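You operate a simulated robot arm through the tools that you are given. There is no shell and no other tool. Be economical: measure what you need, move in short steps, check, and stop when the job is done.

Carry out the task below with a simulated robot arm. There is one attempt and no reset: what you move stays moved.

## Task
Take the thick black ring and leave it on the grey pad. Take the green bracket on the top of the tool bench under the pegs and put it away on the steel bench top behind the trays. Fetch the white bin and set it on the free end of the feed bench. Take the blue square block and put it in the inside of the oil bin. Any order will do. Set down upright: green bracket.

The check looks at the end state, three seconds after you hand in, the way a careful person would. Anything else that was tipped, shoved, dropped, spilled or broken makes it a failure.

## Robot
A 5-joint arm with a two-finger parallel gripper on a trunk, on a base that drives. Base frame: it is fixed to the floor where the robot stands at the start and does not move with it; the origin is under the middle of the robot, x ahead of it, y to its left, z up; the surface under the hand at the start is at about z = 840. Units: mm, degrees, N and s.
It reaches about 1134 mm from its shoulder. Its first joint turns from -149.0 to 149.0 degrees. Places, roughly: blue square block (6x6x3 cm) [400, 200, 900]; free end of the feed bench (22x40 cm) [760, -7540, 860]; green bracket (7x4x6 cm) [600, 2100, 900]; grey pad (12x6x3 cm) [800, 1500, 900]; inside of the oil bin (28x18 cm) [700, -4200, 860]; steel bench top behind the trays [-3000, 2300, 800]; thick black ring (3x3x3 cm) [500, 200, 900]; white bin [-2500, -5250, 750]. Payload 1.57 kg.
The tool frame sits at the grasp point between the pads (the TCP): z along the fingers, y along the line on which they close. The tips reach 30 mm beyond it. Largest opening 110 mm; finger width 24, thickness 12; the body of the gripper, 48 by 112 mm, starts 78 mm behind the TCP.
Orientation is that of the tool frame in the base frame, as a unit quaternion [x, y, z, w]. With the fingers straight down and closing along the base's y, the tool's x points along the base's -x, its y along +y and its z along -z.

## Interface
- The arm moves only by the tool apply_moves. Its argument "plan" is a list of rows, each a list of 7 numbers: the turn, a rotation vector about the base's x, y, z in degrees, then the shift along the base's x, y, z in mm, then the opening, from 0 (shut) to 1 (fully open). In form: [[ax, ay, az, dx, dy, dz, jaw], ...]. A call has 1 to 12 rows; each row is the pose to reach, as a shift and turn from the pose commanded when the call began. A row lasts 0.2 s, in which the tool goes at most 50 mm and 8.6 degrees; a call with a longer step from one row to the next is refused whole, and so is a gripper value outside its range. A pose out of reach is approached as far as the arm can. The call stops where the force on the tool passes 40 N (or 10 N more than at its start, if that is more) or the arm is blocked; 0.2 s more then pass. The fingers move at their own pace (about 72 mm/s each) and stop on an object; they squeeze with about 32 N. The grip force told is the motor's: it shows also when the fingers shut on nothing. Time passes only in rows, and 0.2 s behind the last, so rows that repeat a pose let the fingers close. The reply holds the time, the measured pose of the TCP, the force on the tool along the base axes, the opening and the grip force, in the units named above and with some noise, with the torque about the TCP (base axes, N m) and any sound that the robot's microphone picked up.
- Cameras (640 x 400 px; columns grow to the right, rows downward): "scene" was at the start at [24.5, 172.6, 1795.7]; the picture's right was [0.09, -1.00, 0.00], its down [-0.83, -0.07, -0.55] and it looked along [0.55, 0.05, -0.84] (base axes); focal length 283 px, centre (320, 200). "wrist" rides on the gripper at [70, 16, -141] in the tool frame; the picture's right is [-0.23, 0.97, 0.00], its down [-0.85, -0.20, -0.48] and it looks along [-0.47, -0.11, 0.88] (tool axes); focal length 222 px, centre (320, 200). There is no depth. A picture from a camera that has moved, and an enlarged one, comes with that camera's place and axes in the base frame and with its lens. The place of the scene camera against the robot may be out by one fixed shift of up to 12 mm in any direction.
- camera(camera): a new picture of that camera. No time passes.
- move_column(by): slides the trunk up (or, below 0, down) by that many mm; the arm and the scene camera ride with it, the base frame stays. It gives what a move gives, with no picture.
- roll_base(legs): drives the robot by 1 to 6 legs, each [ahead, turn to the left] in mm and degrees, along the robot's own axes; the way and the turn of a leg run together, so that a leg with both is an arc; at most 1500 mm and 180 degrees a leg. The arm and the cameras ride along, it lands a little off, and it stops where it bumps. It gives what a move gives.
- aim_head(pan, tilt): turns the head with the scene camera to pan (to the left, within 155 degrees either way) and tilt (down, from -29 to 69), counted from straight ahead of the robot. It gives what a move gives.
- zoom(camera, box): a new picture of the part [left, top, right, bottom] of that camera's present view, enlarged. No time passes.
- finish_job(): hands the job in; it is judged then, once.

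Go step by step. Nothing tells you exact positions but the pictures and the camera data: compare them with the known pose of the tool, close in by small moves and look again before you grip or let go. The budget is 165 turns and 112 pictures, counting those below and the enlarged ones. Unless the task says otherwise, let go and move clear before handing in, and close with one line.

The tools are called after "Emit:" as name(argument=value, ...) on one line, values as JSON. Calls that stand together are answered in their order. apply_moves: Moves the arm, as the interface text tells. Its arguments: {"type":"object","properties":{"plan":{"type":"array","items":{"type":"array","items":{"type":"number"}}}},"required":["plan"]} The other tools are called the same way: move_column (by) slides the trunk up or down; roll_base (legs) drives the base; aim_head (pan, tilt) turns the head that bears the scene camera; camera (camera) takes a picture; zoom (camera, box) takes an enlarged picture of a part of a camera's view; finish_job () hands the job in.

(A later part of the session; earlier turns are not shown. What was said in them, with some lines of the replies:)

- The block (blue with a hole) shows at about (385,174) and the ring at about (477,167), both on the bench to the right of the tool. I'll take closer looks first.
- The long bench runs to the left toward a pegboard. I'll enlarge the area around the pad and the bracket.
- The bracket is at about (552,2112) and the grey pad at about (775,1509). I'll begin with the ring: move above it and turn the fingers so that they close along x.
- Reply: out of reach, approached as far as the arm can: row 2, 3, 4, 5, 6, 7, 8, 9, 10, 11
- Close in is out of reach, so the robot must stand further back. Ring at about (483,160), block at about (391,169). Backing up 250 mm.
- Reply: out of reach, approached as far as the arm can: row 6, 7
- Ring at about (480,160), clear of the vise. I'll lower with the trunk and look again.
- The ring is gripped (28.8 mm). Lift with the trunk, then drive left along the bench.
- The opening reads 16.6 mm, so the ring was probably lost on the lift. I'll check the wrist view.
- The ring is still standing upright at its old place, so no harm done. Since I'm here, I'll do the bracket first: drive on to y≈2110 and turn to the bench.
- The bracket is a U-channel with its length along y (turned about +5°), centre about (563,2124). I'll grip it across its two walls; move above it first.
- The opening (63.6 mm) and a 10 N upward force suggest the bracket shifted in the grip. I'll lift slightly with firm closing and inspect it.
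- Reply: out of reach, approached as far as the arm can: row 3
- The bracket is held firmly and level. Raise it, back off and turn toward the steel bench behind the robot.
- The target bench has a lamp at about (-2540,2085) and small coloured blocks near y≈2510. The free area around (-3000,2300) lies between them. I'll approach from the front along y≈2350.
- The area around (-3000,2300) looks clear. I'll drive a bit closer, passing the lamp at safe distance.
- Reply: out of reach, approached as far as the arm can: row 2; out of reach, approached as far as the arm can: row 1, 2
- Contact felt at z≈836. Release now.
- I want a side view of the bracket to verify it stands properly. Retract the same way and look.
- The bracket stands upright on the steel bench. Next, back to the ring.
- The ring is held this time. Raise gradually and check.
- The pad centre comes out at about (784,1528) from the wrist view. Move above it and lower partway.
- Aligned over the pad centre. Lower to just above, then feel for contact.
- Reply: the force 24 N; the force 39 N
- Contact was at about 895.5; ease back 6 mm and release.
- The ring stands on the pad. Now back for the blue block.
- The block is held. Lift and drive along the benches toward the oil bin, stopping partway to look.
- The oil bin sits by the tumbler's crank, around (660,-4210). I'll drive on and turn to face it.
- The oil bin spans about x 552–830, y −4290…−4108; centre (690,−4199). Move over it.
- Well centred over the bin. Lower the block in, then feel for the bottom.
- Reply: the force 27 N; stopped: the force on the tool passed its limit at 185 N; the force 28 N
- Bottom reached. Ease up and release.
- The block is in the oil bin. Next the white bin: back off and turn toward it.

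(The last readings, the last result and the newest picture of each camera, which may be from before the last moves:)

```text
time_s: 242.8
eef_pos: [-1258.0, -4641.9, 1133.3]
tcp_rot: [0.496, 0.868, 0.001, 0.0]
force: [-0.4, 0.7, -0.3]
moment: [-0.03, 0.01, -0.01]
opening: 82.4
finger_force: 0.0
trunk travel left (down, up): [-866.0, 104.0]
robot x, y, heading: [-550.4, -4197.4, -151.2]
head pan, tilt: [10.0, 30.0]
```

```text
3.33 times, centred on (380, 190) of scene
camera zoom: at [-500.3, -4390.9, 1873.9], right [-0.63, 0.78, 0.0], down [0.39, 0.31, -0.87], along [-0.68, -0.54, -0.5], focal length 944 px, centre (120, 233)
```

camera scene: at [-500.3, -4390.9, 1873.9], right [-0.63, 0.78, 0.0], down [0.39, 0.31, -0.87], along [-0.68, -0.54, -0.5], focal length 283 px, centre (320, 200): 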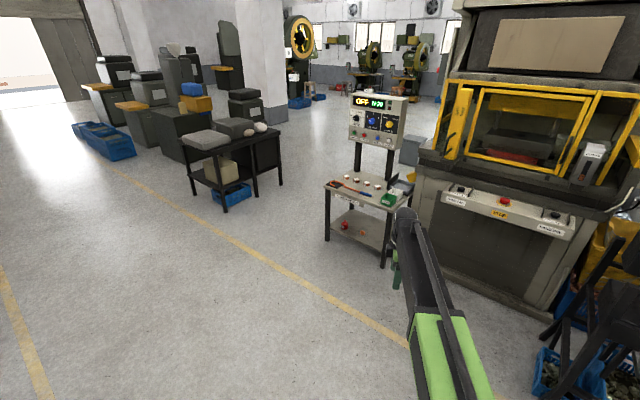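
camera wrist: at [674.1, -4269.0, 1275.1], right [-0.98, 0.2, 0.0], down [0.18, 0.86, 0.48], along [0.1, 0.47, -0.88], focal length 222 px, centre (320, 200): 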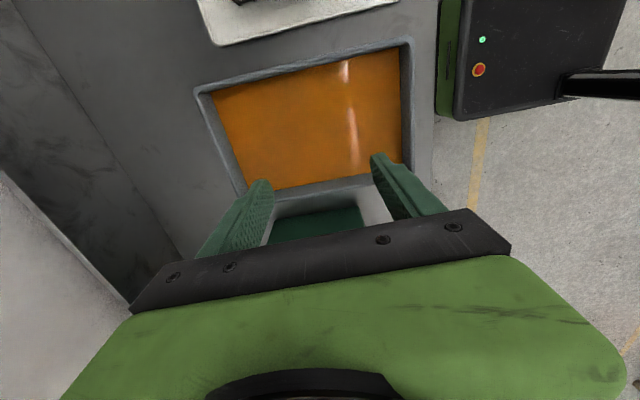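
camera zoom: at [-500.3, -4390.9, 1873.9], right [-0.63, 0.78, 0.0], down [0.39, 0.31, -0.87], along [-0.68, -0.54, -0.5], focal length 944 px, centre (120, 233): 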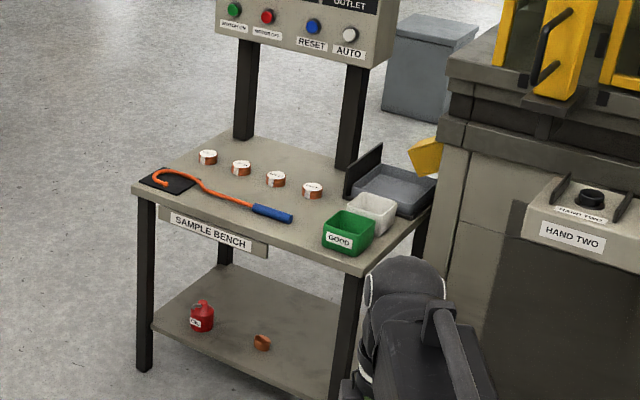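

The white bin stands at about (-2450,-5165) behind the green GOOD bin on the sample bench (front edge x≈-2236). I'll drive to face it from the +x side.

Emit:
roll_base(legs=[[0, 17.7], [1380, 0], [0, -46.5]])

Emit:
aim_head(pan=0, tilt=45)

Emit:
camera(camera="scene")

Emit:
camera(camera="wrist")

```text
time_s: 252.7
eef_pos: [-2331.3, -5248.3, 1133.0]
tcp_rot: [0.695, 0.719, 0.0, 0.001]
force: [0.5, -0.6, -0.3]
moment: [0.08, -0.01, -0.03]
opening: 82.5
finger_force: 0.0
trunk travel left (down, up): [-866.0, 104.0]
robot x, y, heading: [-1499.1, -5184.3, -179.6]
head pan, tilt: [10.0, 30.0]
```

```text
time_s: 253.5
eef_pos: [-2331.7, -5247.2, 1133.3]
tcp_rot: [0.695, 0.719, 0.001, 0.002]
force: [0.3, -0.9, 0.8]
moment: [-0.02, -0.01, 0.0]
opening: 82.5
finger_force: 0.1
trunk travel left (down, up): [-866.0, 104.0]
robot x, y, heading: [-1497.9, -5184.5, -179.6]
head pan, tilt: [0.0, 45.0]
```

```text
49 pictures are left
camera scene: at [-1533.0, -5363.3, 1851.3], right [-0.01, 1.0, 0.0], down [0.71, 0.01, -0.71], along [-0.71, -0.01, -0.71], focal length 283 px, centre (320, 200)
```

scene: 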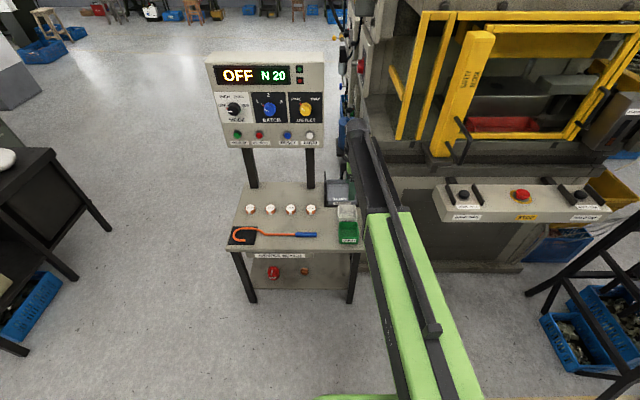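

```text
48 pictures are left
camera wrist: at [-2316.6, -5175.6, 1274.9], right [0.98, -0.19, 0.0], down [-0.17, -0.86, 0.48], along [-0.09, -0.47, -0.88], focal length 222 px, centre (320, 200)
```

wrist: 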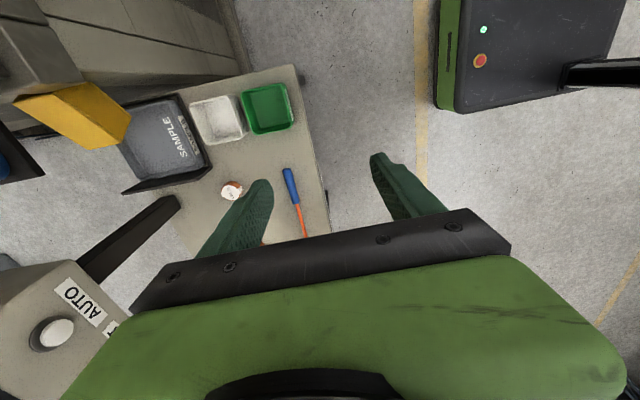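

The white bin is about 100 (x) × 80 (y) at about (-2527,-5208), with tight gaps in x. So I'll grip it across y. Drive closer and turn the tool.

Emit:
roll_base(legs=[[170, 0]])

Emit:
apply_moves(plan=[[0, 0, -8.5, 0, 10, 0, 1], [0, 0, -17, 0, 20, 0, 1], [0, 0, -25.5, 0, 30, 0, 1], [0, 0, -34, 0, 40, 0, 1], [0, 0, -42.5, 0, 40, 0, 1], [0, 0, -51, 0, 40, 0, 1], [0, 0, -59.5, 0, 40, 0, 1], [0, 0, -68, 0, 40, 0, 1], [0, 0, -76.5, 0, 40, 0, 1], [0, 0, -85, 0, 40, 0, 1], [0, 0, -93, 0, 40, 0, 1], [0, 0, -95, 0, 40, 0, 1]])

Emit:
camera(camera="wrist")

```text
time_s: 255.0
eef_pos: [-2502.3, -5245.6, 1131.9]
tcp_rot: [0.696, 0.718, 0.0, 0.001]
force: [0.1, 0.2, -0.6]
moment: [-0.01, -0.04, 0.0]
opening: 82.4
finger_force: 0.0
trunk travel left (down, up): [-866.0, 104.0]
robot x, y, heading: [-1669.9, -5189.3, -179.1]
head pan, tilt: [0.0, 45.0]
```

```text
time_s: 257.6
eef_pos: [-2501.4, -5205.1, 1133.5]
tcp_rot: [1.0, -0.029, 0.0, 0.001]
force: [0.3, 0.5, -0.5]
moment: [0.02, 0.03, -0.02]
opening: 109.8
finger_force: 0.1
trunk travel left (down, up): [-866.0, 104.0]
robot x, y, heading: [-1666.2, -5188.1, -179.6]
head pan, tilt: [0.0, 45.0]
```

```text
47 pictures are left
camera wrist: at [-2432.2, -5225.7, 1275.1], right [-0.28, -0.96, 0.0], down [-0.84, 0.25, 0.48], along [-0.46, 0.13, -0.88], focal length 222 px, centre (320, 200)
```

wrist: 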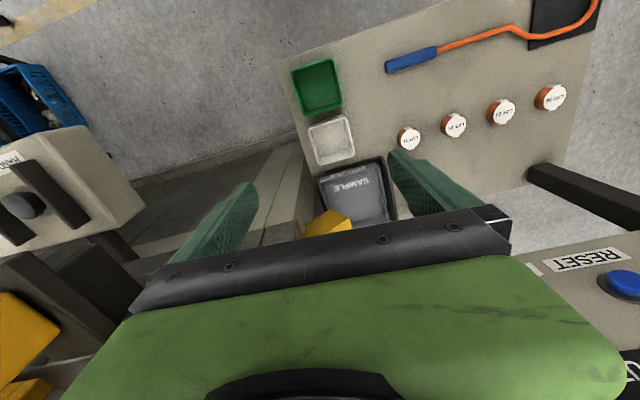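

I'll refine from closer: shift slightly toward the bin and lower while still well above it.

Emit:
apply_moves(plan=[[0, 0, 0, -10, -14, 0, 1]])

Emit:
move_column(by=-160)

Emit:
camera(camera="wrist")

Emit:
camera(camera="scene")

```text
time_s: 258.0
eef_pos: [-2512.1, -5221.0, 1133.4]
tcp_rot: [1.0, -0.029, 0.0, 0.0]
force: [-0.5, -1.5, 0.1]
moment: [0.02, 0.01, -0.01]
opening: 110.1
finger_force: 0.0
trunk travel left (down, up): [-866.0, 104.0]
robot x, y, heading: [-1667.4, -5190.3, -179.5]
head pan, tilt: [0.0, 45.0]
```

```text
time_s: 259.8
eef_pos: [-2510.6, -5220.2, 973.4]
tcp_rot: [1.0, -0.029, 0.0, 0.001]
force: [-1.3, -0.1, -0.1]
moment: [0.0, 0.0, -0.02]
opening: 109.9
finger_force: 0.0
trunk travel left (down, up): [-706.0, 264.0]
robot x, y, heading: [-1669.7, -5184.8, -179.7]
head pan, tilt: [0.0, 45.0]
```

```text
46 pictures are left
camera wrist: at [-2442.5, -5239.7, 1115.2], right [-0.28, -0.96, 0.0], down [-0.84, 0.25, 0.48], along [-0.46, 0.13, -0.88], focal length 222 px, centre (320, 200)
```

wrist: 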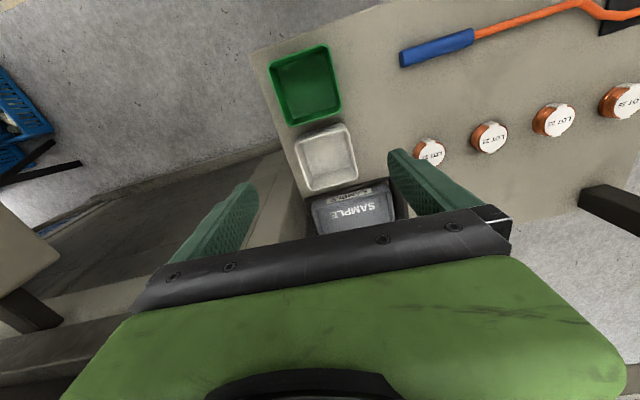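

```text
45 pictures are left
camera scene: at [-1703.5, -5364.4, 1691.3], right [-0.01, 1.0, 0.0], down [0.71, 0.0, -0.71], along [-0.71, 0.0, -0.71], focal length 283 px, centre (320, 200)
```

scene: 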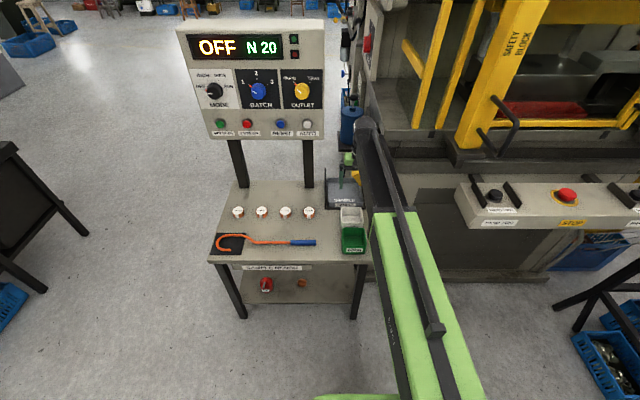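

Emit:
zoom(camera="wrist", box=[250, 40, 410, 215])

Emit:
zoom(camera="scene", box=[310, 110, 430, 260])

```text
2.29 times, centred on (330, 128) of wrist
camera zoom: at [-2442.5, -5239.7, 1115.2], right [-0.28, -0.96, 0.0], down [-0.84, 0.25, 0.48], along [-0.46, 0.13, -0.88], focal length 508 px, centre (297, 366)
```

zoom: 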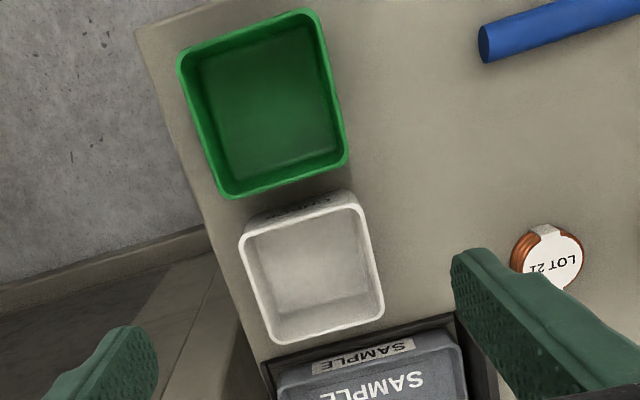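

```text
2.67 times, centred on (370, 185) of scene
camera zoom: at [-1703.5, -5364.4, 1691.3], right [-0.01, 1.0, 0.0], down [0.71, 0.0, -0.71], along [-0.71, 0.0, -0.71], focal length 755 px, centre (187, 240)
```

zoom: 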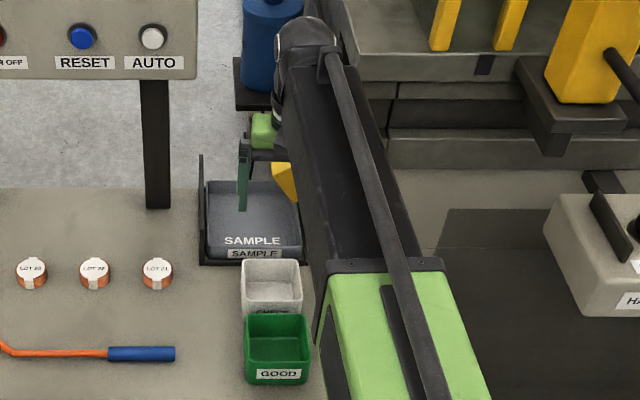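

Bin refined: about 75×70 mm at (-2543,-5223). I'll align over it with a slight tilt so the gripper body stays away from the yellow press part behind.

Emit:
apply_moves(plan=[[-0.2, 6, 2, -16, -1, 0, 1], [-0.4, 12, 2, -32, -3, 0, 1], [-0.4, 12, 2, -32, -3, 0, 1]])

Emit:
camera(camera="wrist")

```text
time_s: 260.6
eef_pos: [-2544.3, -5223.9, 978.0]
tcp_rot: [0.994, -0.011, -0.105, 0.007]
force: [-0.6, 0.2, -0.3]
moment: [-0.04, 0.02, -0.02]
opening: 110.1
finger_force: 0.0
out of reach, approached as far as the arm can: row 2, 3
trunk travel left (down, up): [-706.0, 264.0]
robot x, y, heading: [-1665.7, -5188.7, -179.6]
head pan, tilt: [0.0, 45.0]
```

```text
42 pictures are left
camera wrist: at [-2446.4, -5238.6, 1103.0], right [-0.24, -0.97, 0.06], down [-0.73, 0.22, 0.64], along [-0.64, 0.11, -0.76], focal length 222 px, centre (320, 200)
```

wrist: 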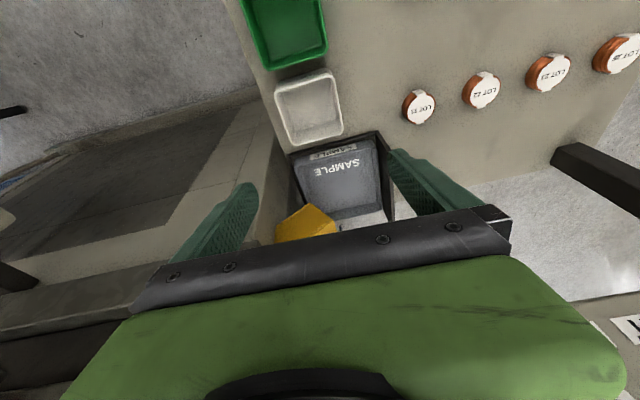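

The yellow piece is low and far behind, so no obstacle. Lower over the bin, checking midway.

Emit:
apply_moves(plan=[[0, 0, 0, 5, 3, 0, 1]])

Emit:
move_column(by=-115)

Emit:
camera(camera="wrist")

```text
time_s: 261.0
eef_pos: [-2538.7, -5219.9, 978.0]
tcp_rot: [0.994, -0.01, -0.104, 0.007]
force: [0.3, -0.9, 0.1]
moment: [0.0, -0.02, -0.02]
opening: 110.1
finger_force: 0.0
trunk travel left (down, up): [-706.0, 264.0]
robot x, y, heading: [-1669.3, -5185.1, -179.6]
head pan, tilt: [0.0, 45.0]
```

```text
time_s: 262.5
eef_pos: [-2539.3, -5220.0, 863.3]
tcp_rot: [0.994, -0.011, -0.105, 0.007]
force: [-0.3, 0.3, -0.8]
moment: [0.02, -0.01, 0.01]
opening: 110.4
finger_force: 0.1
trunk travel left (down, up): [-591.0, 379.0]
robot x, y, heading: [-1665.9, -5186.0, -179.8]
head pan, tilt: [0.0, 45.0]
```

```text
41 pictures are left
camera wrist: at [-2441.1, -5235.6, 988.1], right [-0.24, -0.97, 0.06], down [-0.73, 0.22, 0.64], along [-0.64, 0.11, -0.76], focal length 222 px, centre (320, 200)
```

wrist: 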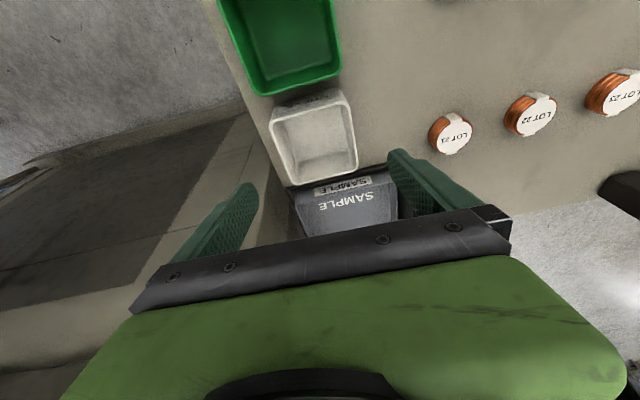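

Consistent triangulation puts the bin rim at z≈727, so the bin is bigger and farther: about 100×88 mm at (-2570,-5214). I'll recentre and lower to just above the rim.

Emit:
apply_moves(plan=[[0, 0, 0, -29, 5, 0, 1], [0, 0, 0, -29, 5, 0, 1]])

Emit:
move_column(by=-75)

Emit:
camera(camera="wrist")

```text
time_s: 263.1
eef_pos: [-2570.2, -5215.4, 862.4]
tcp_rot: [0.995, -0.011, -0.104, 0.006]
force: [0.0, -0.6, -1.3]
moment: [0.02, -0.02, -0.01]
opening: 109.9
finger_force: 0.0
trunk travel left (down, up): [-591.0, 379.0]
robot x, y, heading: [-1670.5, -5189.4, -179.6]
head pan, tilt: [0.0, 45.0]
```

```text
time_s: 264.2
eef_pos: [-2568.5, -5214.8, 788.7]
tcp_rot: [0.994, -0.01, -0.104, 0.007]
force: [-0.2, 0.2, 0.9]
moment: [0.01, 0.02, 0.0]
opening: 110.0
finger_force: 0.1
trunk travel left (down, up): [-516.0, 454.0]
robot x, y, heading: [-1669.9, -5186.0, -179.4]
head pan, tilt: [0.0, 45.0]
```

```text
40 pictures are left
camera wrist: at [-2470.6, -5230.4, 913.1], right [-0.24, -0.97, 0.06], down [-0.73, 0.22, 0.64], along [-0.64, 0.11, -0.76], focal length 222 px, centre (320, 200)
```

wrist: 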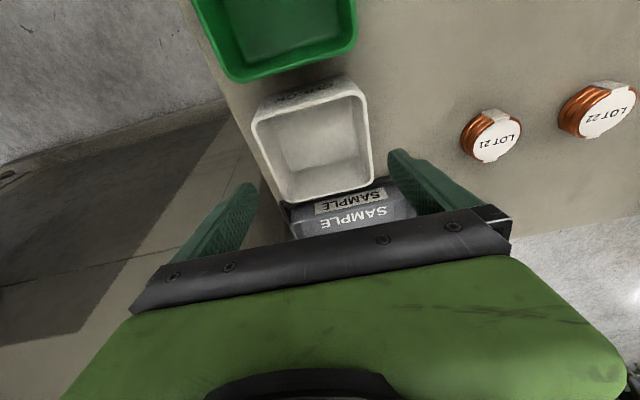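

Emit:
zoom(camera="wrist", box=[170, 60, 490, 260])

```text
2.00 times, centred on (330, 160) of wrist
camera zoom: at [-2470.6, -5230.4, 913.1], right [-0.24, -0.97, 0.06], down [-0.73, 0.22, 0.64], along [-0.64, 0.11, -0.76], focal length 444 px, centre (300, 280)
```

zoom: 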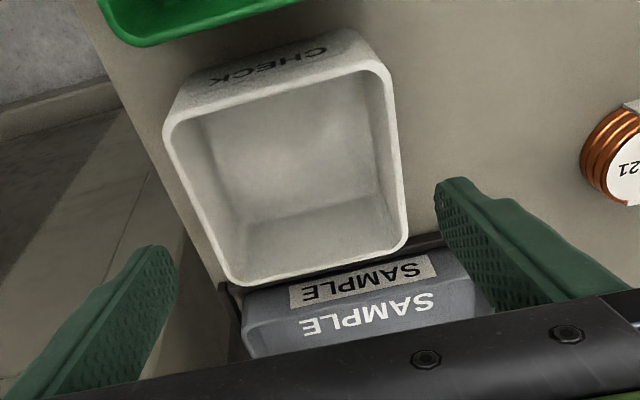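

Rim corners now form a consistent rectangle: centre (-2574,-5216), 89×93 mm, rim z≈725. About 8 mm clearance each side; lower carefully.

Emit:
apply_moves(plan=[[0, 0, 0, -2, -1, 0, 1]])

Emit:
move_column(by=-30)

Emit:
zoom(camera="wrist", box=[170, 60, 490, 260])

```text
time_s: 264.6
eef_pos: [-2570.1, -5215.5, 788.5]
tcp_rot: [0.994, -0.011, -0.105, 0.006]
force: [0.0, -0.1, -0.2]
moment: [0.01, -0.01, 0.0]
opening: 110.3
finger_force: 0.0
trunk travel left (down, up): [-516.0, 454.0]
robot x, y, heading: [-1670.7, -5186.7, -179.4]
head pan, tilt: [0.0, 45.0]
```

```text
time_s: 265.3
eef_pos: [-2569.6, -5216.8, 758.5]
tcp_rot: [0.994, -0.011, -0.104, 0.006]
force: [0.1, -0.9, 1.2]
moment: [0.01, 0.02, -0.02]
opening: 110.1
finger_force: 0.0
trunk travel left (down, up): [-486.0, 484.0]
robot x, y, heading: [-1669.6, -5187.6, -179.8]
head pan, tilt: [0.0, 45.0]
```

```text
2.00 times, centred on (330, 160) of wrist
camera zoom: at [-2472.5, -5231.4, 883.0], right [-0.24, -0.97, 0.06], down [-0.73, 0.22, 0.64], along [-0.64, 0.11, -0.76], focal length 444 px, centre (300, 280)
```

zoom: 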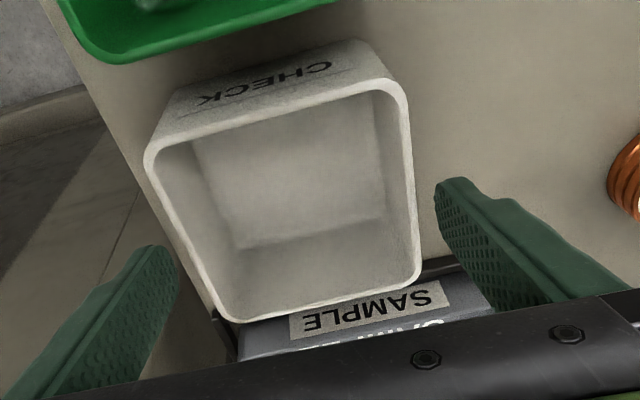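

Emit:
move_column(by=-18)

Emit:
zoom(camera="wrist", box=[170, 60, 490, 260])

Emit:
zoom(camera="scene", box=[300, 110, 440, 240])

```text
time_s: 266.0
eef_pos: [-2569.8, -5216.2, 740.3]
tcp_rot: [0.994, -0.01, -0.105, 0.007]
force: [0.5, -0.3, -0.9]
moment: [-0.03, -0.03, -0.01]
opening: 109.8
finger_force: 0.0
trunk travel left (down, up): [-468.0, 502.0]
robot x, y, heading: [-1672.0, -5186.0, -179.4]
head pan, tilt: [0.0, 45.0]
```

```text
2.00 times, centred on (330, 160) of wrist
camera zoom: at [-2472.5, -5231.4, 865.0], right [-0.24, -0.97, 0.06], down [-0.73, 0.22, 0.64], along [-0.64, 0.11, -0.76], focal length 444 px, centre (300, 280)
```

zoom: 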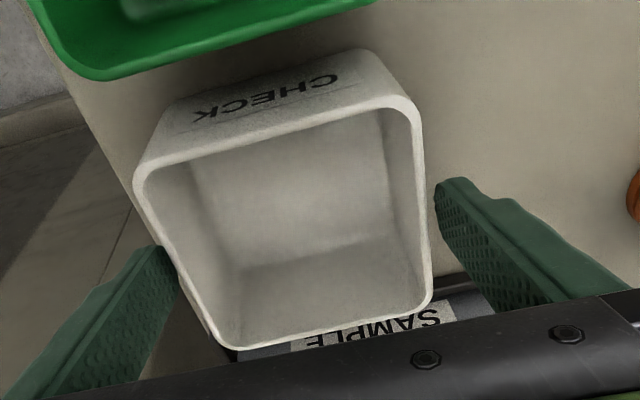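

```text
3.08 times, centred on (370, 175) of scene
camera zoom: at [-1703.5, -5364.4, 1453.3], right [-0.01, 1.0, 0.0], down [0.71, 0.0, -0.71], along [-0.71, 0.0, -0.71], focal length 872 px, centre (166, 277)
```

zoom: 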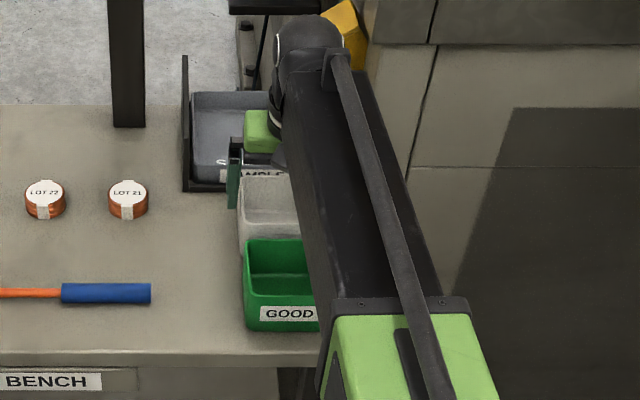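

Emit:
move_column(by=-12)

Emit:
move_column(by=-13)

Emit:
zoom(camera="wrist", box=[170, 60, 490, 260])

```text
time_s: 266.6
eef_pos: [-2570.8, -5215.5, 728.0]
tcp_rot: [0.994, -0.011, -0.105, 0.007]
force: [0.1, 0.2, -0.1]
moment: [0.0, 0.03, 0.02]
opening: 109.8
finger_force: 0.1
trunk travel left (down, up): [-456.0, 514.0]
robot x, y, heading: [-1669.5, -5186.0, -179.6]
head pan, tilt: [0.0, 45.0]
```

```text
time_s: 267.2
eef_pos: [-2571.1, -5215.5, 715.6]
tcp_rot: [0.994, -0.01, -0.104, 0.007]
force: [-0.3, 0.2, -0.5]
moment: [0.0, -0.02, 0.0]
opening: 110.1
finger_force: 0.1
trunk travel left (down, up): [-443.0, 527.0]
robot x, y, heading: [-1665.0, -5184.1, -179.8]
head pan, tilt: [0.0, 45.0]
```

```text
2.00 times, centred on (330, 160) of wrist
camera zoom: at [-2472.5, -5231.4, 840.0], right [-0.24, -0.97, 0.06], down [-0.73, 0.22, 0.64], along [-0.64, 0.11, -0.76], focal length 444 px, centre (300, 280)
```

zoom: 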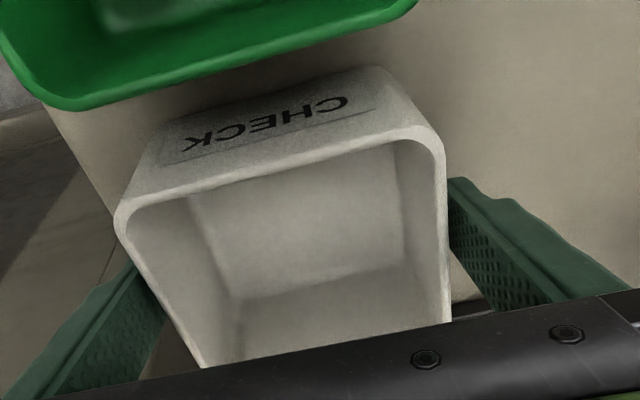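

The fingers straddle the bin below its rim. Close.

Emit:
apply_moves(plan=[[0, 0, 0, 0, 0, 0, 0.8], [0, 0, 0, 0, 0, 0, 0.6], [0, 0, 0, 0, 0, 0, 0.4], [0, 0, 0, 0, 0, 0, 0.2], [0, 0, 0, 0, 0, 0, 0.2]])

Emit:
zoom(camera="wrist", box=[170, 60, 490, 260])

```text
time_s: 268.4
eef_pos: [-2571.0, -5216.0, 715.7]
tcp_rot: [0.994, -0.01, -0.105, 0.006]
force: [0.1, 0.5, 0.8]
moment: [0.07, 0.0, 0.05]
opening: 100.0
finger_force: 32.0
trunk travel left (down, up): [-443.0, 527.0]
robot x, y, heading: [-1668.8, -5184.0, -179.5]
head pan, tilt: [0.0, 45.0]
```

```text
2.00 times, centred on (330, 160) of wrist
camera zoom: at [-2472.5, -5231.4, 840.1], right [-0.24, -0.97, 0.06], down [-0.73, 0.22, 0.64], along [-0.64, 0.11, -0.76], focal length 444 px, centre (300, 280)
```

zoom: 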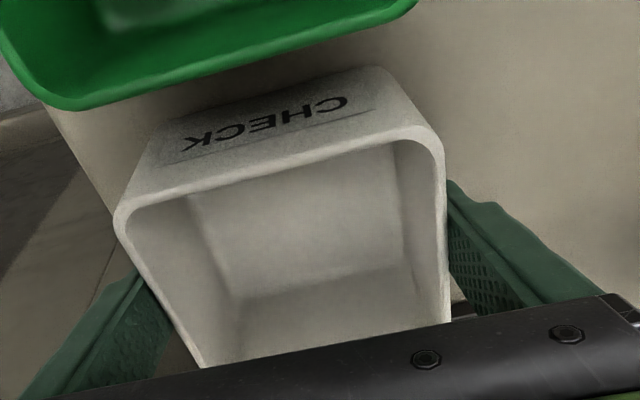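

Gripped at 100 mm. Test lift.

Emit:
apply_moves(plan=[[0, 0, 0, 0, 0, 0, 0], [0, 0, 0, 0, 0, 0, 0]])

Emit:
move_column(by=10)

Emit:
move_column(by=30)

Emit:
camera(camera="wrist")

```text
time_s: 269.0
eef_pos: [-2570.7, -5215.0, 715.9]
tcp_rot: [0.994, -0.011, -0.104, 0.007]
force: [-0.4, 0.5, 1.1]
moment: [0.17, 0.07, 0.06]
opening: 100.1
finger_force: 31.8
trunk travel left (down, up): [-443.0, 527.0]
robot x, y, heading: [-1668.4, -5186.8, -179.8]
head pan, tilt: [0.0, 45.0]
```

```text
time_s: 269.6
eef_pos: [-2569.5, -5215.2, 725.7]
tcp_rot: [0.994, -0.01, -0.105, 0.007]
force: [-0.4, 0.0, -1.6]
moment: [0.03, -0.03, -0.01]
opening: 99.9
finger_force: 32.2
trunk travel left (down, up): [-453.0, 517.0]
robot x, y, heading: [-1667.1, -5185.2, -179.5]
head pan, tilt: [0.0, 45.0]
```

```text
time_s: 270.3
eef_pos: [-2570.0, -5216.1, 755.3]
tcp_rot: [0.994, -0.01, -0.105, 0.007]
force: [0.1, -0.5, -0.6]
moment: [0.01, -0.04, 0.01]
opening: 99.6
finger_force: 32.1
trunk travel left (down, up): [-483.0, 487.0]
robot x, y, heading: [-1669.1, -5185.2, -179.5]
head pan, tilt: [0.0, 45.0]
```

```text
33 pictures are left
camera wrist: at [-2472.7, -5231.4, 879.9], right [-0.24, -0.97, 0.06], down [-0.73, 0.22, 0.64], along [-0.64, 0.11, -0.76], focal length 222 px, centre (320, 200)
```

wrist: 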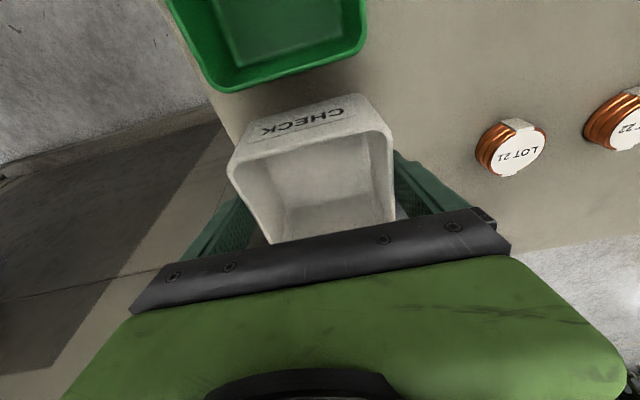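

The bin is held. Raise, back out, and head for the feed bench.

Emit:
move_column(by=330)

Emit:
roll_base(legs=[[-300, 0], [0, 115], [1250, 0]])

Emit:
aim_head(pan=25, tilt=25)

Emit:
camera(camera="scene")

```text
time_s: 273.6
eef_pos: [-2570.6, -5215.3, 1084.9]
tcp_rot: [0.994, -0.011, -0.104, 0.006]
force: [-0.3, -0.4, -0.9]
moment: [-0.03, -0.02, -0.02]
opening: 99.8
finger_force: 31.7
trunk travel left (down, up): [-813.0, 157.0]
robot x, y, heading: [-1669.4, -5187.4, -179.5]
head pan, tilt: [0.0, 45.0]
```

```text
time_s: 286.3
eef_pos: [-436.1, -7132.5, 1085.1]
tcp_rot: [0.547, 0.831, -0.051, 0.091]
force: [0.3, -0.5, -1.9]
moment: [0.05, 0.02, 0.05]
opening: 99.4
finger_force: 31.9
trunk travel left (down, up): [-813.0, 157.0]
robot x, y, heading: [-838.1, -6324.4, -65.1]
head pan, tilt: [0.0, 45.0]
```

```text
time_s: 287.2
eef_pos: [-435.6, -7133.2, 1085.8]
tcp_rot: [0.546, 0.831, -0.05, 0.092]
force: [-0.7, 0.0, -0.6]
moment: [0.04, -0.01, 0.0]
opening: 99.4
finger_force: 31.7
trunk travel left (down, up): [-813.0, 157.0]
robot x, y, heading: [-834.8, -6325.7, -64.8]
head pan, tilt: [25.0, 25.0]
```

```text
32 pictures are left
camera scene: at [-632.4, -6278.0, 1828.8], right [-0.64, -0.77, 0.0], down [-0.33, 0.27, -0.91], along [0.7, -0.58, -0.42], focal length 283 px, centre (320, 200)
```

scene: 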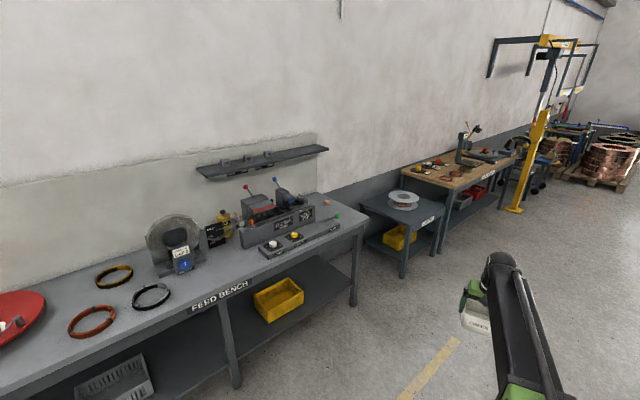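

Emit:
zoom(camera="scene", box=[220, 165, 390, 275])

```text
3.64 times, centred on (305, 220) of scene
camera zoom: at [-632.4, -6278.0, 1828.8], right [-0.64, -0.77, 0.0], down [-0.33, 0.27, -0.91], along [0.7, -0.58, -0.42], focal length 1030 px, centre (374, 127)
```

zoom: 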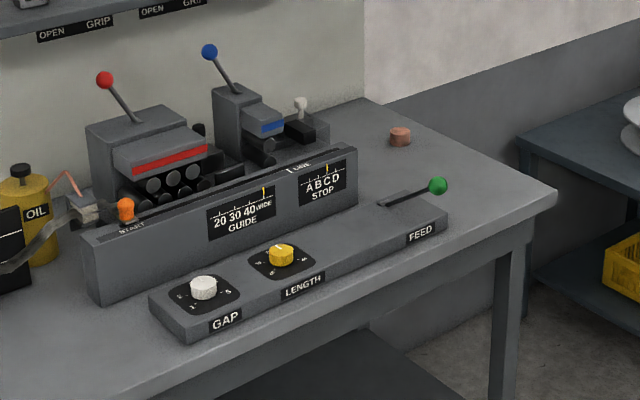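

The free end is right of the FEED panel, around x 550–850, y −7500…−7710, with a green lever knob on its left and a copper piece at the back. Drive to face it.

Emit:
move_column(by=60)

Emit:
roll_base(legs=[[0, -3.6], [1370, 0], [0, 68.4]])

Emit:
aim_head(pan=15, tilt=42)

Emit:
camera(camera="scene")

Emit:
camera(camera="wrist")

```text
time_s: 288.2
eef_pos: [-437.4, -7133.6, 1145.5]
tcp_rot: [0.547, 0.831, -0.051, 0.092]
force: [0.8, 0.2, -0.5]
moment: [0.01, -0.02, 0.01]
opening: 99.7
finger_force: 32.2
trunk travel left (down, up): [-873.0, 97.0]
robot x, y, heading: [-837.2, -6325.9, -64.7]
head pan, tilt: [25.0, 25.0]
```

```text
time_s: 298.6
eef_pos: [563.3, -7606.0, 1147.1]
tcp_rot: [0.022, 0.994, 0.006, 0.105]
force: [0.4, -0.4, -1.0]
moment: [0.08, -0.05, 0.0]
opening: 99.6
finger_force: 32.4
trunk travel left (down, up): [-873.0, 97.0]
robot x, y, heading: [-333.1, -7595.1, -1.1]
head pan, tilt: [25.0, 25.0]
```

```text
time_s: 299.4
eef_pos: [565.3, -7603.1, 1144.5]
tcp_rot: [0.021, 0.994, 0.005, 0.104]
force: [0.5, 0.5, -1.3]
moment: [0.0, 0.05, -0.03]
opening: 99.6
finger_force: 31.9
trunk travel left (down, up): [-873.0, 97.0]
robot x, y, heading: [-339.1, -7594.5, -1.1]
head pan, tilt: [15.0, 42.0]
```

```text
30 pictures are left
camera scene: at [-297.3, -7409.7, 1862.7], right [0.24, -0.97, 0.0], down [-0.65, -0.16, -0.74], along [0.72, 0.18, -0.67], focal length 283 px, centre (320, 200)
```

scene: 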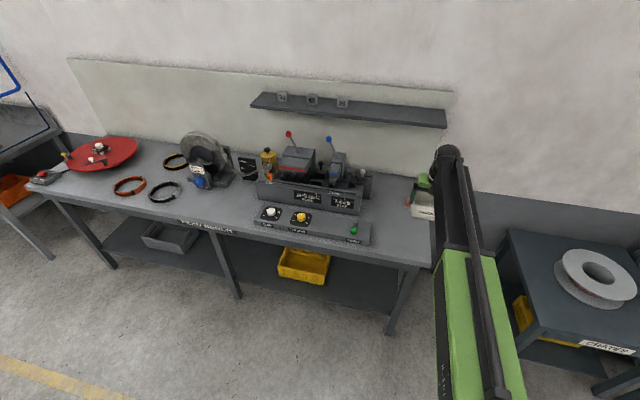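

```text
29 pictures are left
camera wrist: at [469.5, -7584.7, 1270.1], right [0.26, 0.96, 0.06], down [0.73, -0.24, 0.64], along [0.63, -0.12, -0.76], focal length 222 px, centre (320, 200)
```

wrist: 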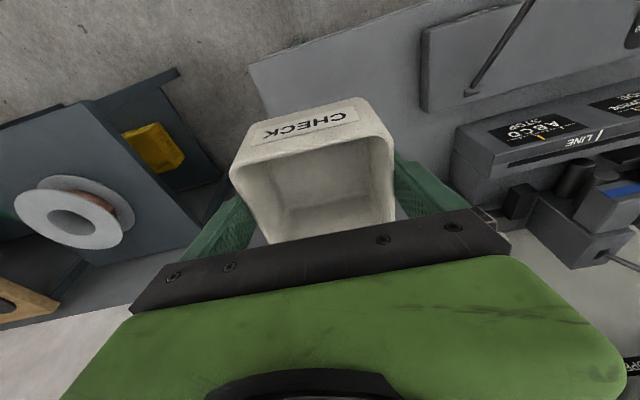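

Emit:
apply_moves(plan=[[0, 0, 0, 0, 30, 0, 0], [0, 0, 1, 0, 56, 0, 0]])

Emit:
roll_base(legs=[[150, 0]])

Emit:
camera(camera="wrist")

Emit:
aim_head(pan=-5, tilt=45)

Emit:
camera(camera="scene")

```text
time_s: 299.9
eef_pos: [566.0, -7547.6, 1146.0]
tcp_rot: [0.014, 0.994, 0.006, 0.105]
force: [0.3, 0.1, -0.5]
moment: [0.02, -0.01, -0.03]
opening: 99.6
finger_force: 31.5
trunk travel left (down, up): [-873.0, 97.0]
robot x, y, heading: [-337.7, -7592.7, -1.3]
head pan, tilt: [15.0, 42.0]
```

```text
time_s: 301.3
eef_pos: [718.9, -7550.7, 1143.7]
tcp_rot: [0.014, 0.995, 0.006, 0.103]
force: [0.6, 0.1, -1.3]
moment: [-0.01, 0.02, 0.03]
opening: 99.5
finger_force: 31.8
trunk travel left (down, up): [-873.0, 97.0]
robot x, y, heading: [-184.6, -7599.9, -1.0]
head pan, tilt: [15.0, 42.0]
```

```text
28 pictures are left
camera wrist: at [622.5, -7534.5, 1268.7], right [0.25, 0.97, 0.06], down [0.73, -0.23, 0.64], along [0.63, -0.11, -0.76], focal length 222 px, centre (320, 200)
```

wrist: 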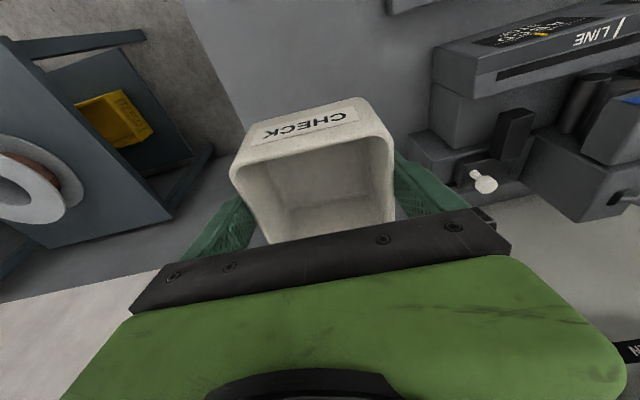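

```text
time_s: 302.1
eef_pos: [717.8, -7551.7, 1144.5]
tcp_rot: [0.014, 0.994, 0.006, 0.105]
force: [-0.8, 0.8, -1.7]
moment: [0.01, 0.05, -0.01]
opening: 99.4
finger_force: 32.0
trunk travel left (down, up): [-873.0, 97.0]
robot x, y, heading: [-183.4, -7599.2, -1.3]
head pan, tilt: [-5.0, 45.0]
```

```text
27 pictures are left
camera scene: at [-145.3, -7441.4, 1858.3], right [-0.11, -0.99, 0.0], down [-0.7, 0.07, -0.71], along [0.7, -0.07, -0.71], focal length 283 px, centre (320, 200)
```

scene: 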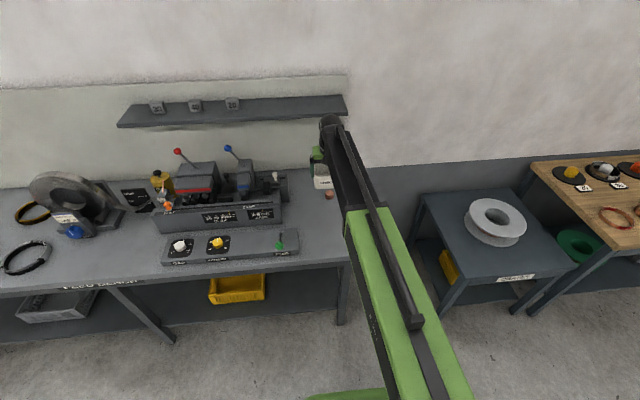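

Clear around the target. The copper piece sits behind at x≈880. Lower toward the bench.

Emit:
move_column(by=-190)

Emit:
zoom(camera="scene", box=[240, 110, 400, 230])

Emit:
camera(camera="wrist")

```text
time_s: 304.2
eef_pos: [717.9, -7551.5, 954.9]
tcp_rot: [0.014, 0.994, 0.006, 0.104]
force: [-0.8, -0.8, -1.6]
moment: [0.0, 0.0, -0.03]
opening: 99.5
finger_force: 31.7
trunk travel left (down, up): [-683.0, 287.0]
robot x, y, heading: [-182.4, -7592.8, -1.1]
head pan, tilt: [-5.0, 45.0]
```

```text
3.33 times, centred on (320, 170) of scene
camera zoom: at [-145.8, -7441.6, 1668.3], right [-0.11, -0.99, 0.0], down [-0.7, 0.08, -0.71], along [0.7, -0.08, -0.71], focal length 944 px, centre (320, 300)
```

zoom: 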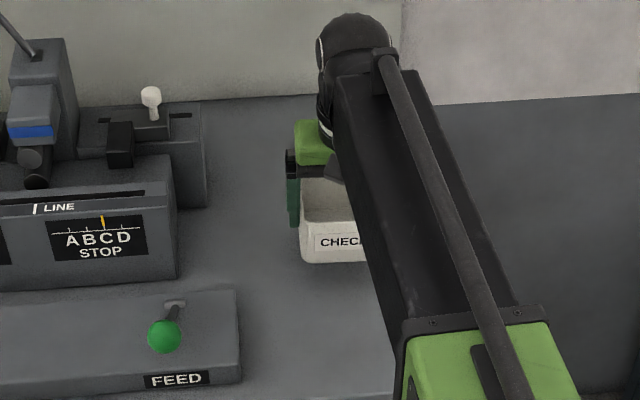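

```text
25 pictures are left
camera wrist: at [620.7, -7534.5, 1080.0], right [0.25, 0.97, 0.06], down [0.73, -0.23, 0.64], along [0.64, -0.11, -0.76], focal length 222 px, centre (320, 200)
```

wrist: 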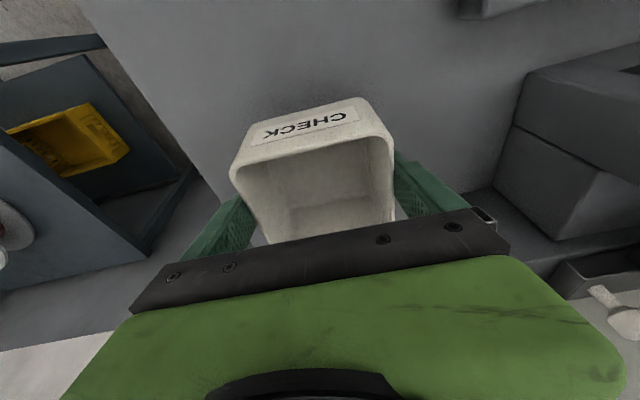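

Emit:
move_column(by=-42)

Emit:
move_column(by=-5)

Emit:
move_column(by=-4)

```text
time_s: 305.1
eef_pos: [716.4, -7552.0, 915.2]
tcp_rot: [0.013, 0.994, 0.006, 0.106]
force: [0.8, 1.1, 17.2]
moment: [-0.78, -0.45, 0.24]
opening: 99.5
finger_force: 31.4
trunk travel left (down, up): [-641.0, 329.0]
robot x, y, heading: [-182.3, -7595.1, -1.0]
head pan, tilt: [-5.0, 45.0]
```

```text
time_s: 305.6
eef_pos: [715.7, -7551.0, 910.4]
tcp_rot: [0.014, 0.994, 0.007, 0.107]
force: [5.1, 4.4, 30.8]
moment: [-1.04, -0.32, 0.14]
opening: 99.9
finger_force: 31.4
trunk travel left (down, up): [-636.0, 334.0]
robot x, y, heading: [-183.7, -7595.2, -1.1]
head pan, tilt: [-5.0, 45.0]
```

```text
time_s: 306.1
eef_pos: [715.7, -7551.4, 906.7]
tcp_rot: [0.014, 0.994, 0.006, 0.105]
force: [-0.3, 3.9, 29.4]
moment: [-1.08, -0.22, 0.02]
opening: 99.8
finger_force: 31.7
trunk travel left (down, up): [-632.0, 338.0]
robot x, y, heading: [-186.0, -7596.6, -1.1]
head pan, tilt: [-5.0, 45.0]
```

Contact came off-centre (right rear corner). Before releasing I check what's under it.

Emit:
zoom(camera="wrist", box=[170, 60, 490, 260])

Emit:
aim_head(pan=-25, tilt=40)

Emit:
camera(camera="scene")

```text
2.00 times, centred on (330, 160) of wrist
camera zoom: at [618.2, -7534.0, 1031.0], right [0.25, 0.97, 0.06], down [0.73, -0.23, 0.64], along [0.64, -0.11, -0.76], focal length 444 px, centre (300, 280)
```

zoom: 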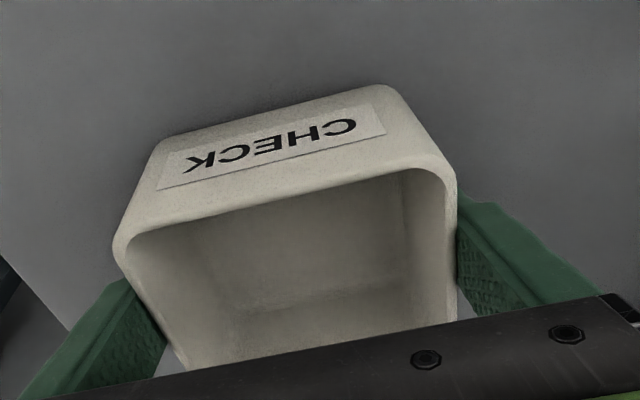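

```text
time_s: 307.0
eef_pos: [715.4, -7552.1, 906.8]
tcp_rot: [0.014, 0.994, 0.006, 0.106]
force: [-4.4, 3.5, 24.0]
moment: [-0.92, 0.06, -0.1]
opening: 99.6
finger_force: 32.0
trunk travel left (down, up): [-632.0, 338.0]
robot x, y, heading: [-183.2, -7596.5, -1.2]
head pan, tilt: [-25.0, 40.0]
```

```text
23 pictures are left
camera scene: at [-154.1, -7469.9, 1624.6], right [-0.44, -0.9, 0.0], down [-0.58, 0.28, -0.77], along [0.69, -0.34, -0.64], focal length 283 px, centre (320, 200)
```

scene: 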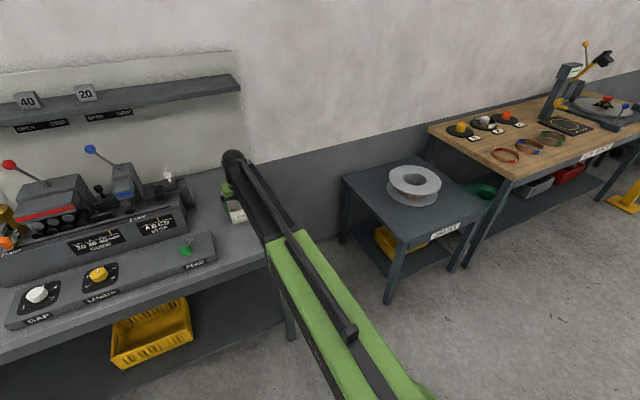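

The bench must be at z≈858 here; the copper piece is at (862,−7586), clear of the bin. Ease pressure slightly, then release.

Emit:
move_column(by=2)

Emit:
apply_moves(plan=[[0, 0, 0, 0, 0, 0, 0.93], [0, 0, 0, 0, 0, 0, 0.97], [0, 0, 0, 0, 0, 0, 1], [0, 0, 0, 0, 0, 0, 1]])

Emit:
zoom(camera="wrist", box=[170, 60, 490, 260])

```text
time_s: 307.5
eef_pos: [717.1, -7552.6, 906.7]
tcp_rot: [0.014, 0.994, 0.006, 0.104]
force: [-1.7, 0.6, 4.4]
moment: [-0.26, -0.19, -0.13]
opening: 99.5
finger_force: 32.1
trunk travel left (down, up): [-634.0, 336.0]
robot x, y, heading: [-187.1, -7597.7, -1.4]
head pan, tilt: [-25.0, 40.0]
```

```text
time_s: 308.5
eef_pos: [716.7, -7551.5, 905.5]
tcp_rot: [0.014, 0.994, 0.006, 0.105]
force: [0.0, -0.2, 0.6]
moment: [0.0, 0.01, 0.0]
opening: 110.0
finger_force: 0.1
trunk travel left (down, up): [-634.0, 336.0]
robot x, y, heading: [-184.1, -7593.3, -1.4]
head pan, tilt: [-25.0, 40.0]
```

```text
2.00 times, centred on (330, 160) of wrist
camera zoom: at [620.7, -7534.4, 1031.0], right [0.25, 0.97, 0.06], down [0.73, -0.23, 0.64], along [0.64, -0.11, -0.76], focal length 444 px, centre (300, 280)
```

zoom: 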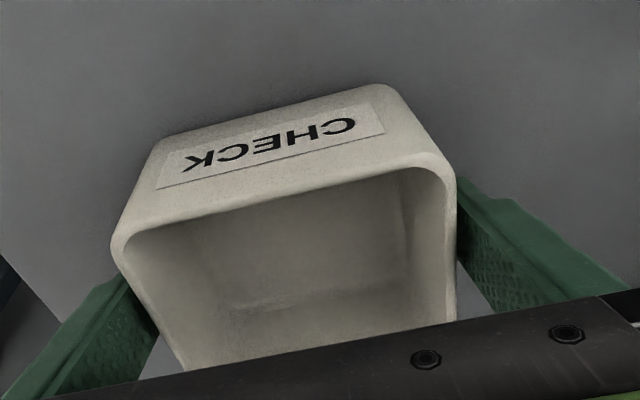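

Released. Lift slowly straight up and check.

Emit:
move_column(by=15)

Emit:
move_column(by=60)

Emit:
camera(camera="wrist")

```text
time_s: 309.1
eef_pos: [717.9, -7551.9, 921.5]
tcp_rot: [0.014, 0.994, 0.006, 0.105]
force: [0.2, -0.4, -1.1]
moment: [-0.02, -0.04, -0.01]
opening: 109.9
finger_force: 0.0
trunk travel left (down, up): [-649.0, 321.0]
robot x, y, heading: [-183.9, -7596.1, -1.0]
head pan, tilt: [-25.0, 40.0]
```

```text
time_s: 310.1
eef_pos: [718.1, -7552.0, 980.1]
tcp_rot: [0.014, 0.994, 0.007, 0.105]
force: [1.5, -0.4, -1.3]
moment: [0.01, -0.03, -0.01]
opening: 110.0
finger_force: 0.1
trunk travel left (down, up): [-709.0, 261.0]
robot x, y, heading: [-184.3, -7597.4, -1.0]
head pan, tilt: [-25.0, 40.0]
```

```text
21 pictures are left
camera wrist: at [620.8, -7534.4, 1106.0], right [0.25, 0.97, 0.06], down [0.73, -0.23, 0.64], along [0.64, -0.11, -0.76], focal length 222 px, centre (320, 200)
```

wrist: 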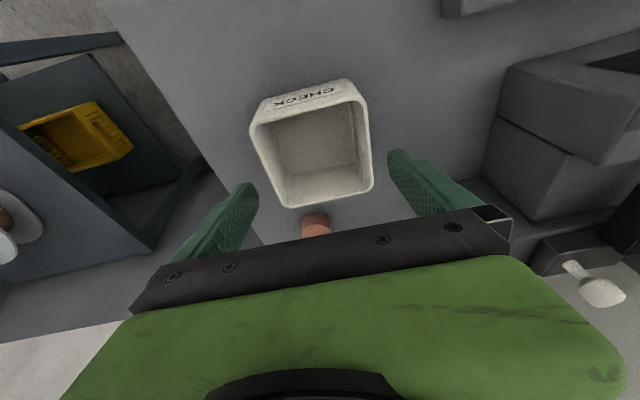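

The bin stands free and the copper piece (866,−7588) is untouched. Raise, back off and verify.

Emit:
move_column(by=180)

Emit:
roll_base(legs=[[-350, 0], [0, -35]])

Emit:
aim_head(pan=40, tilt=40)

Emit:
camera(camera="scene")

```text
time_s: 312.1
eef_pos: [718.4, -7551.1, 1161.7]
tcp_rot: [0.014, 0.994, 0.006, 0.105]
force: [-0.3, 0.6, -0.2]
moment: [-0.01, 0.01, -0.03]
opening: 110.0
finger_force: 0.0
trunk travel left (down, up): [-889.0, 81.0]
robot x, y, heading: [-186.6, -7597.2, -1.1]
head pan, tilt: [-25.0, 40.0]
```

```text
time_s: 316.1
eef_pos: [224.8, -8080.0, 1161.8]
tcp_rot: [0.315, 0.943, -0.026, 0.102]
force: [-0.2, -0.8, -0.5]
moment: [0.05, -0.03, 0.03]
opening: 110.1
finger_force: 0.0
trunk travel left (down, up): [-889.0, 81.0]
robot x, y, heading: [-540.2, -7601.6, -36.5]
head pan, tilt: [-25.0, 40.0]
```

```text
time_s: 317.4
eef_pos: [226.9, -8077.5, 1161.5]
tcp_rot: [0.316, 0.943, -0.026, 0.101]
force: [-0.3, -0.6, 0.3]
moment: [-0.02, -0.03, -0.01]
opening: 110.2
finger_force: 0.0
trunk travel left (down, up): [-889.0, 81.0]
robot x, y, heading: [-539.7, -7596.5, -36.4]
head pan, tilt: [40.0, 40.0]
```

```text
20 pictures are left
camera scene: at [-391.4, -7436.5, 1881.5], right [0.07, -1.0, 0.0], down [-0.64, -0.04, -0.77], along [0.76, 0.05, -0.64], focal length 283 px, centre (320, 200)
```

scene: 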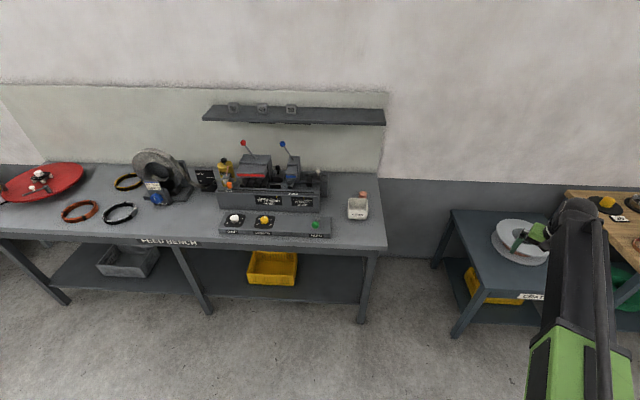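

Emit:
zoom(camera="scene", box=[300, 165, 400, 245])

```text
5.00 times, centred on (350, 205) of scene
camera zoom: at [-391.4, -7436.5, 1881.5], right [0.07, -1.0, 0.0], down [-0.64, -0.04, -0.77], along [0.76, 0.05, -0.64], focal length 1416 px, centre (170, 175)
```

zoom: 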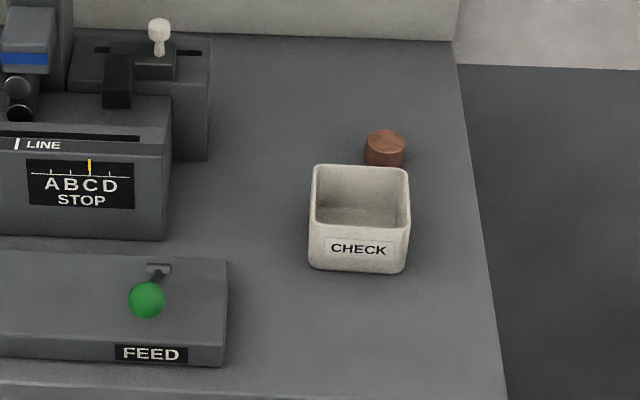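

The white bin sits upright on the free end of the feed bench. The ring, bracket and block were each checked as I placed them, and the gripper is clear, so I'm handing in.

Emit:
finish_job()

```text
The job is handed in.
```

The job is handed in, with all four items placed: the black ring on the grey pad, the green bracket upright on the steel bench top, the blue block in the oil bin and the white bin on the free end of the feed bench.
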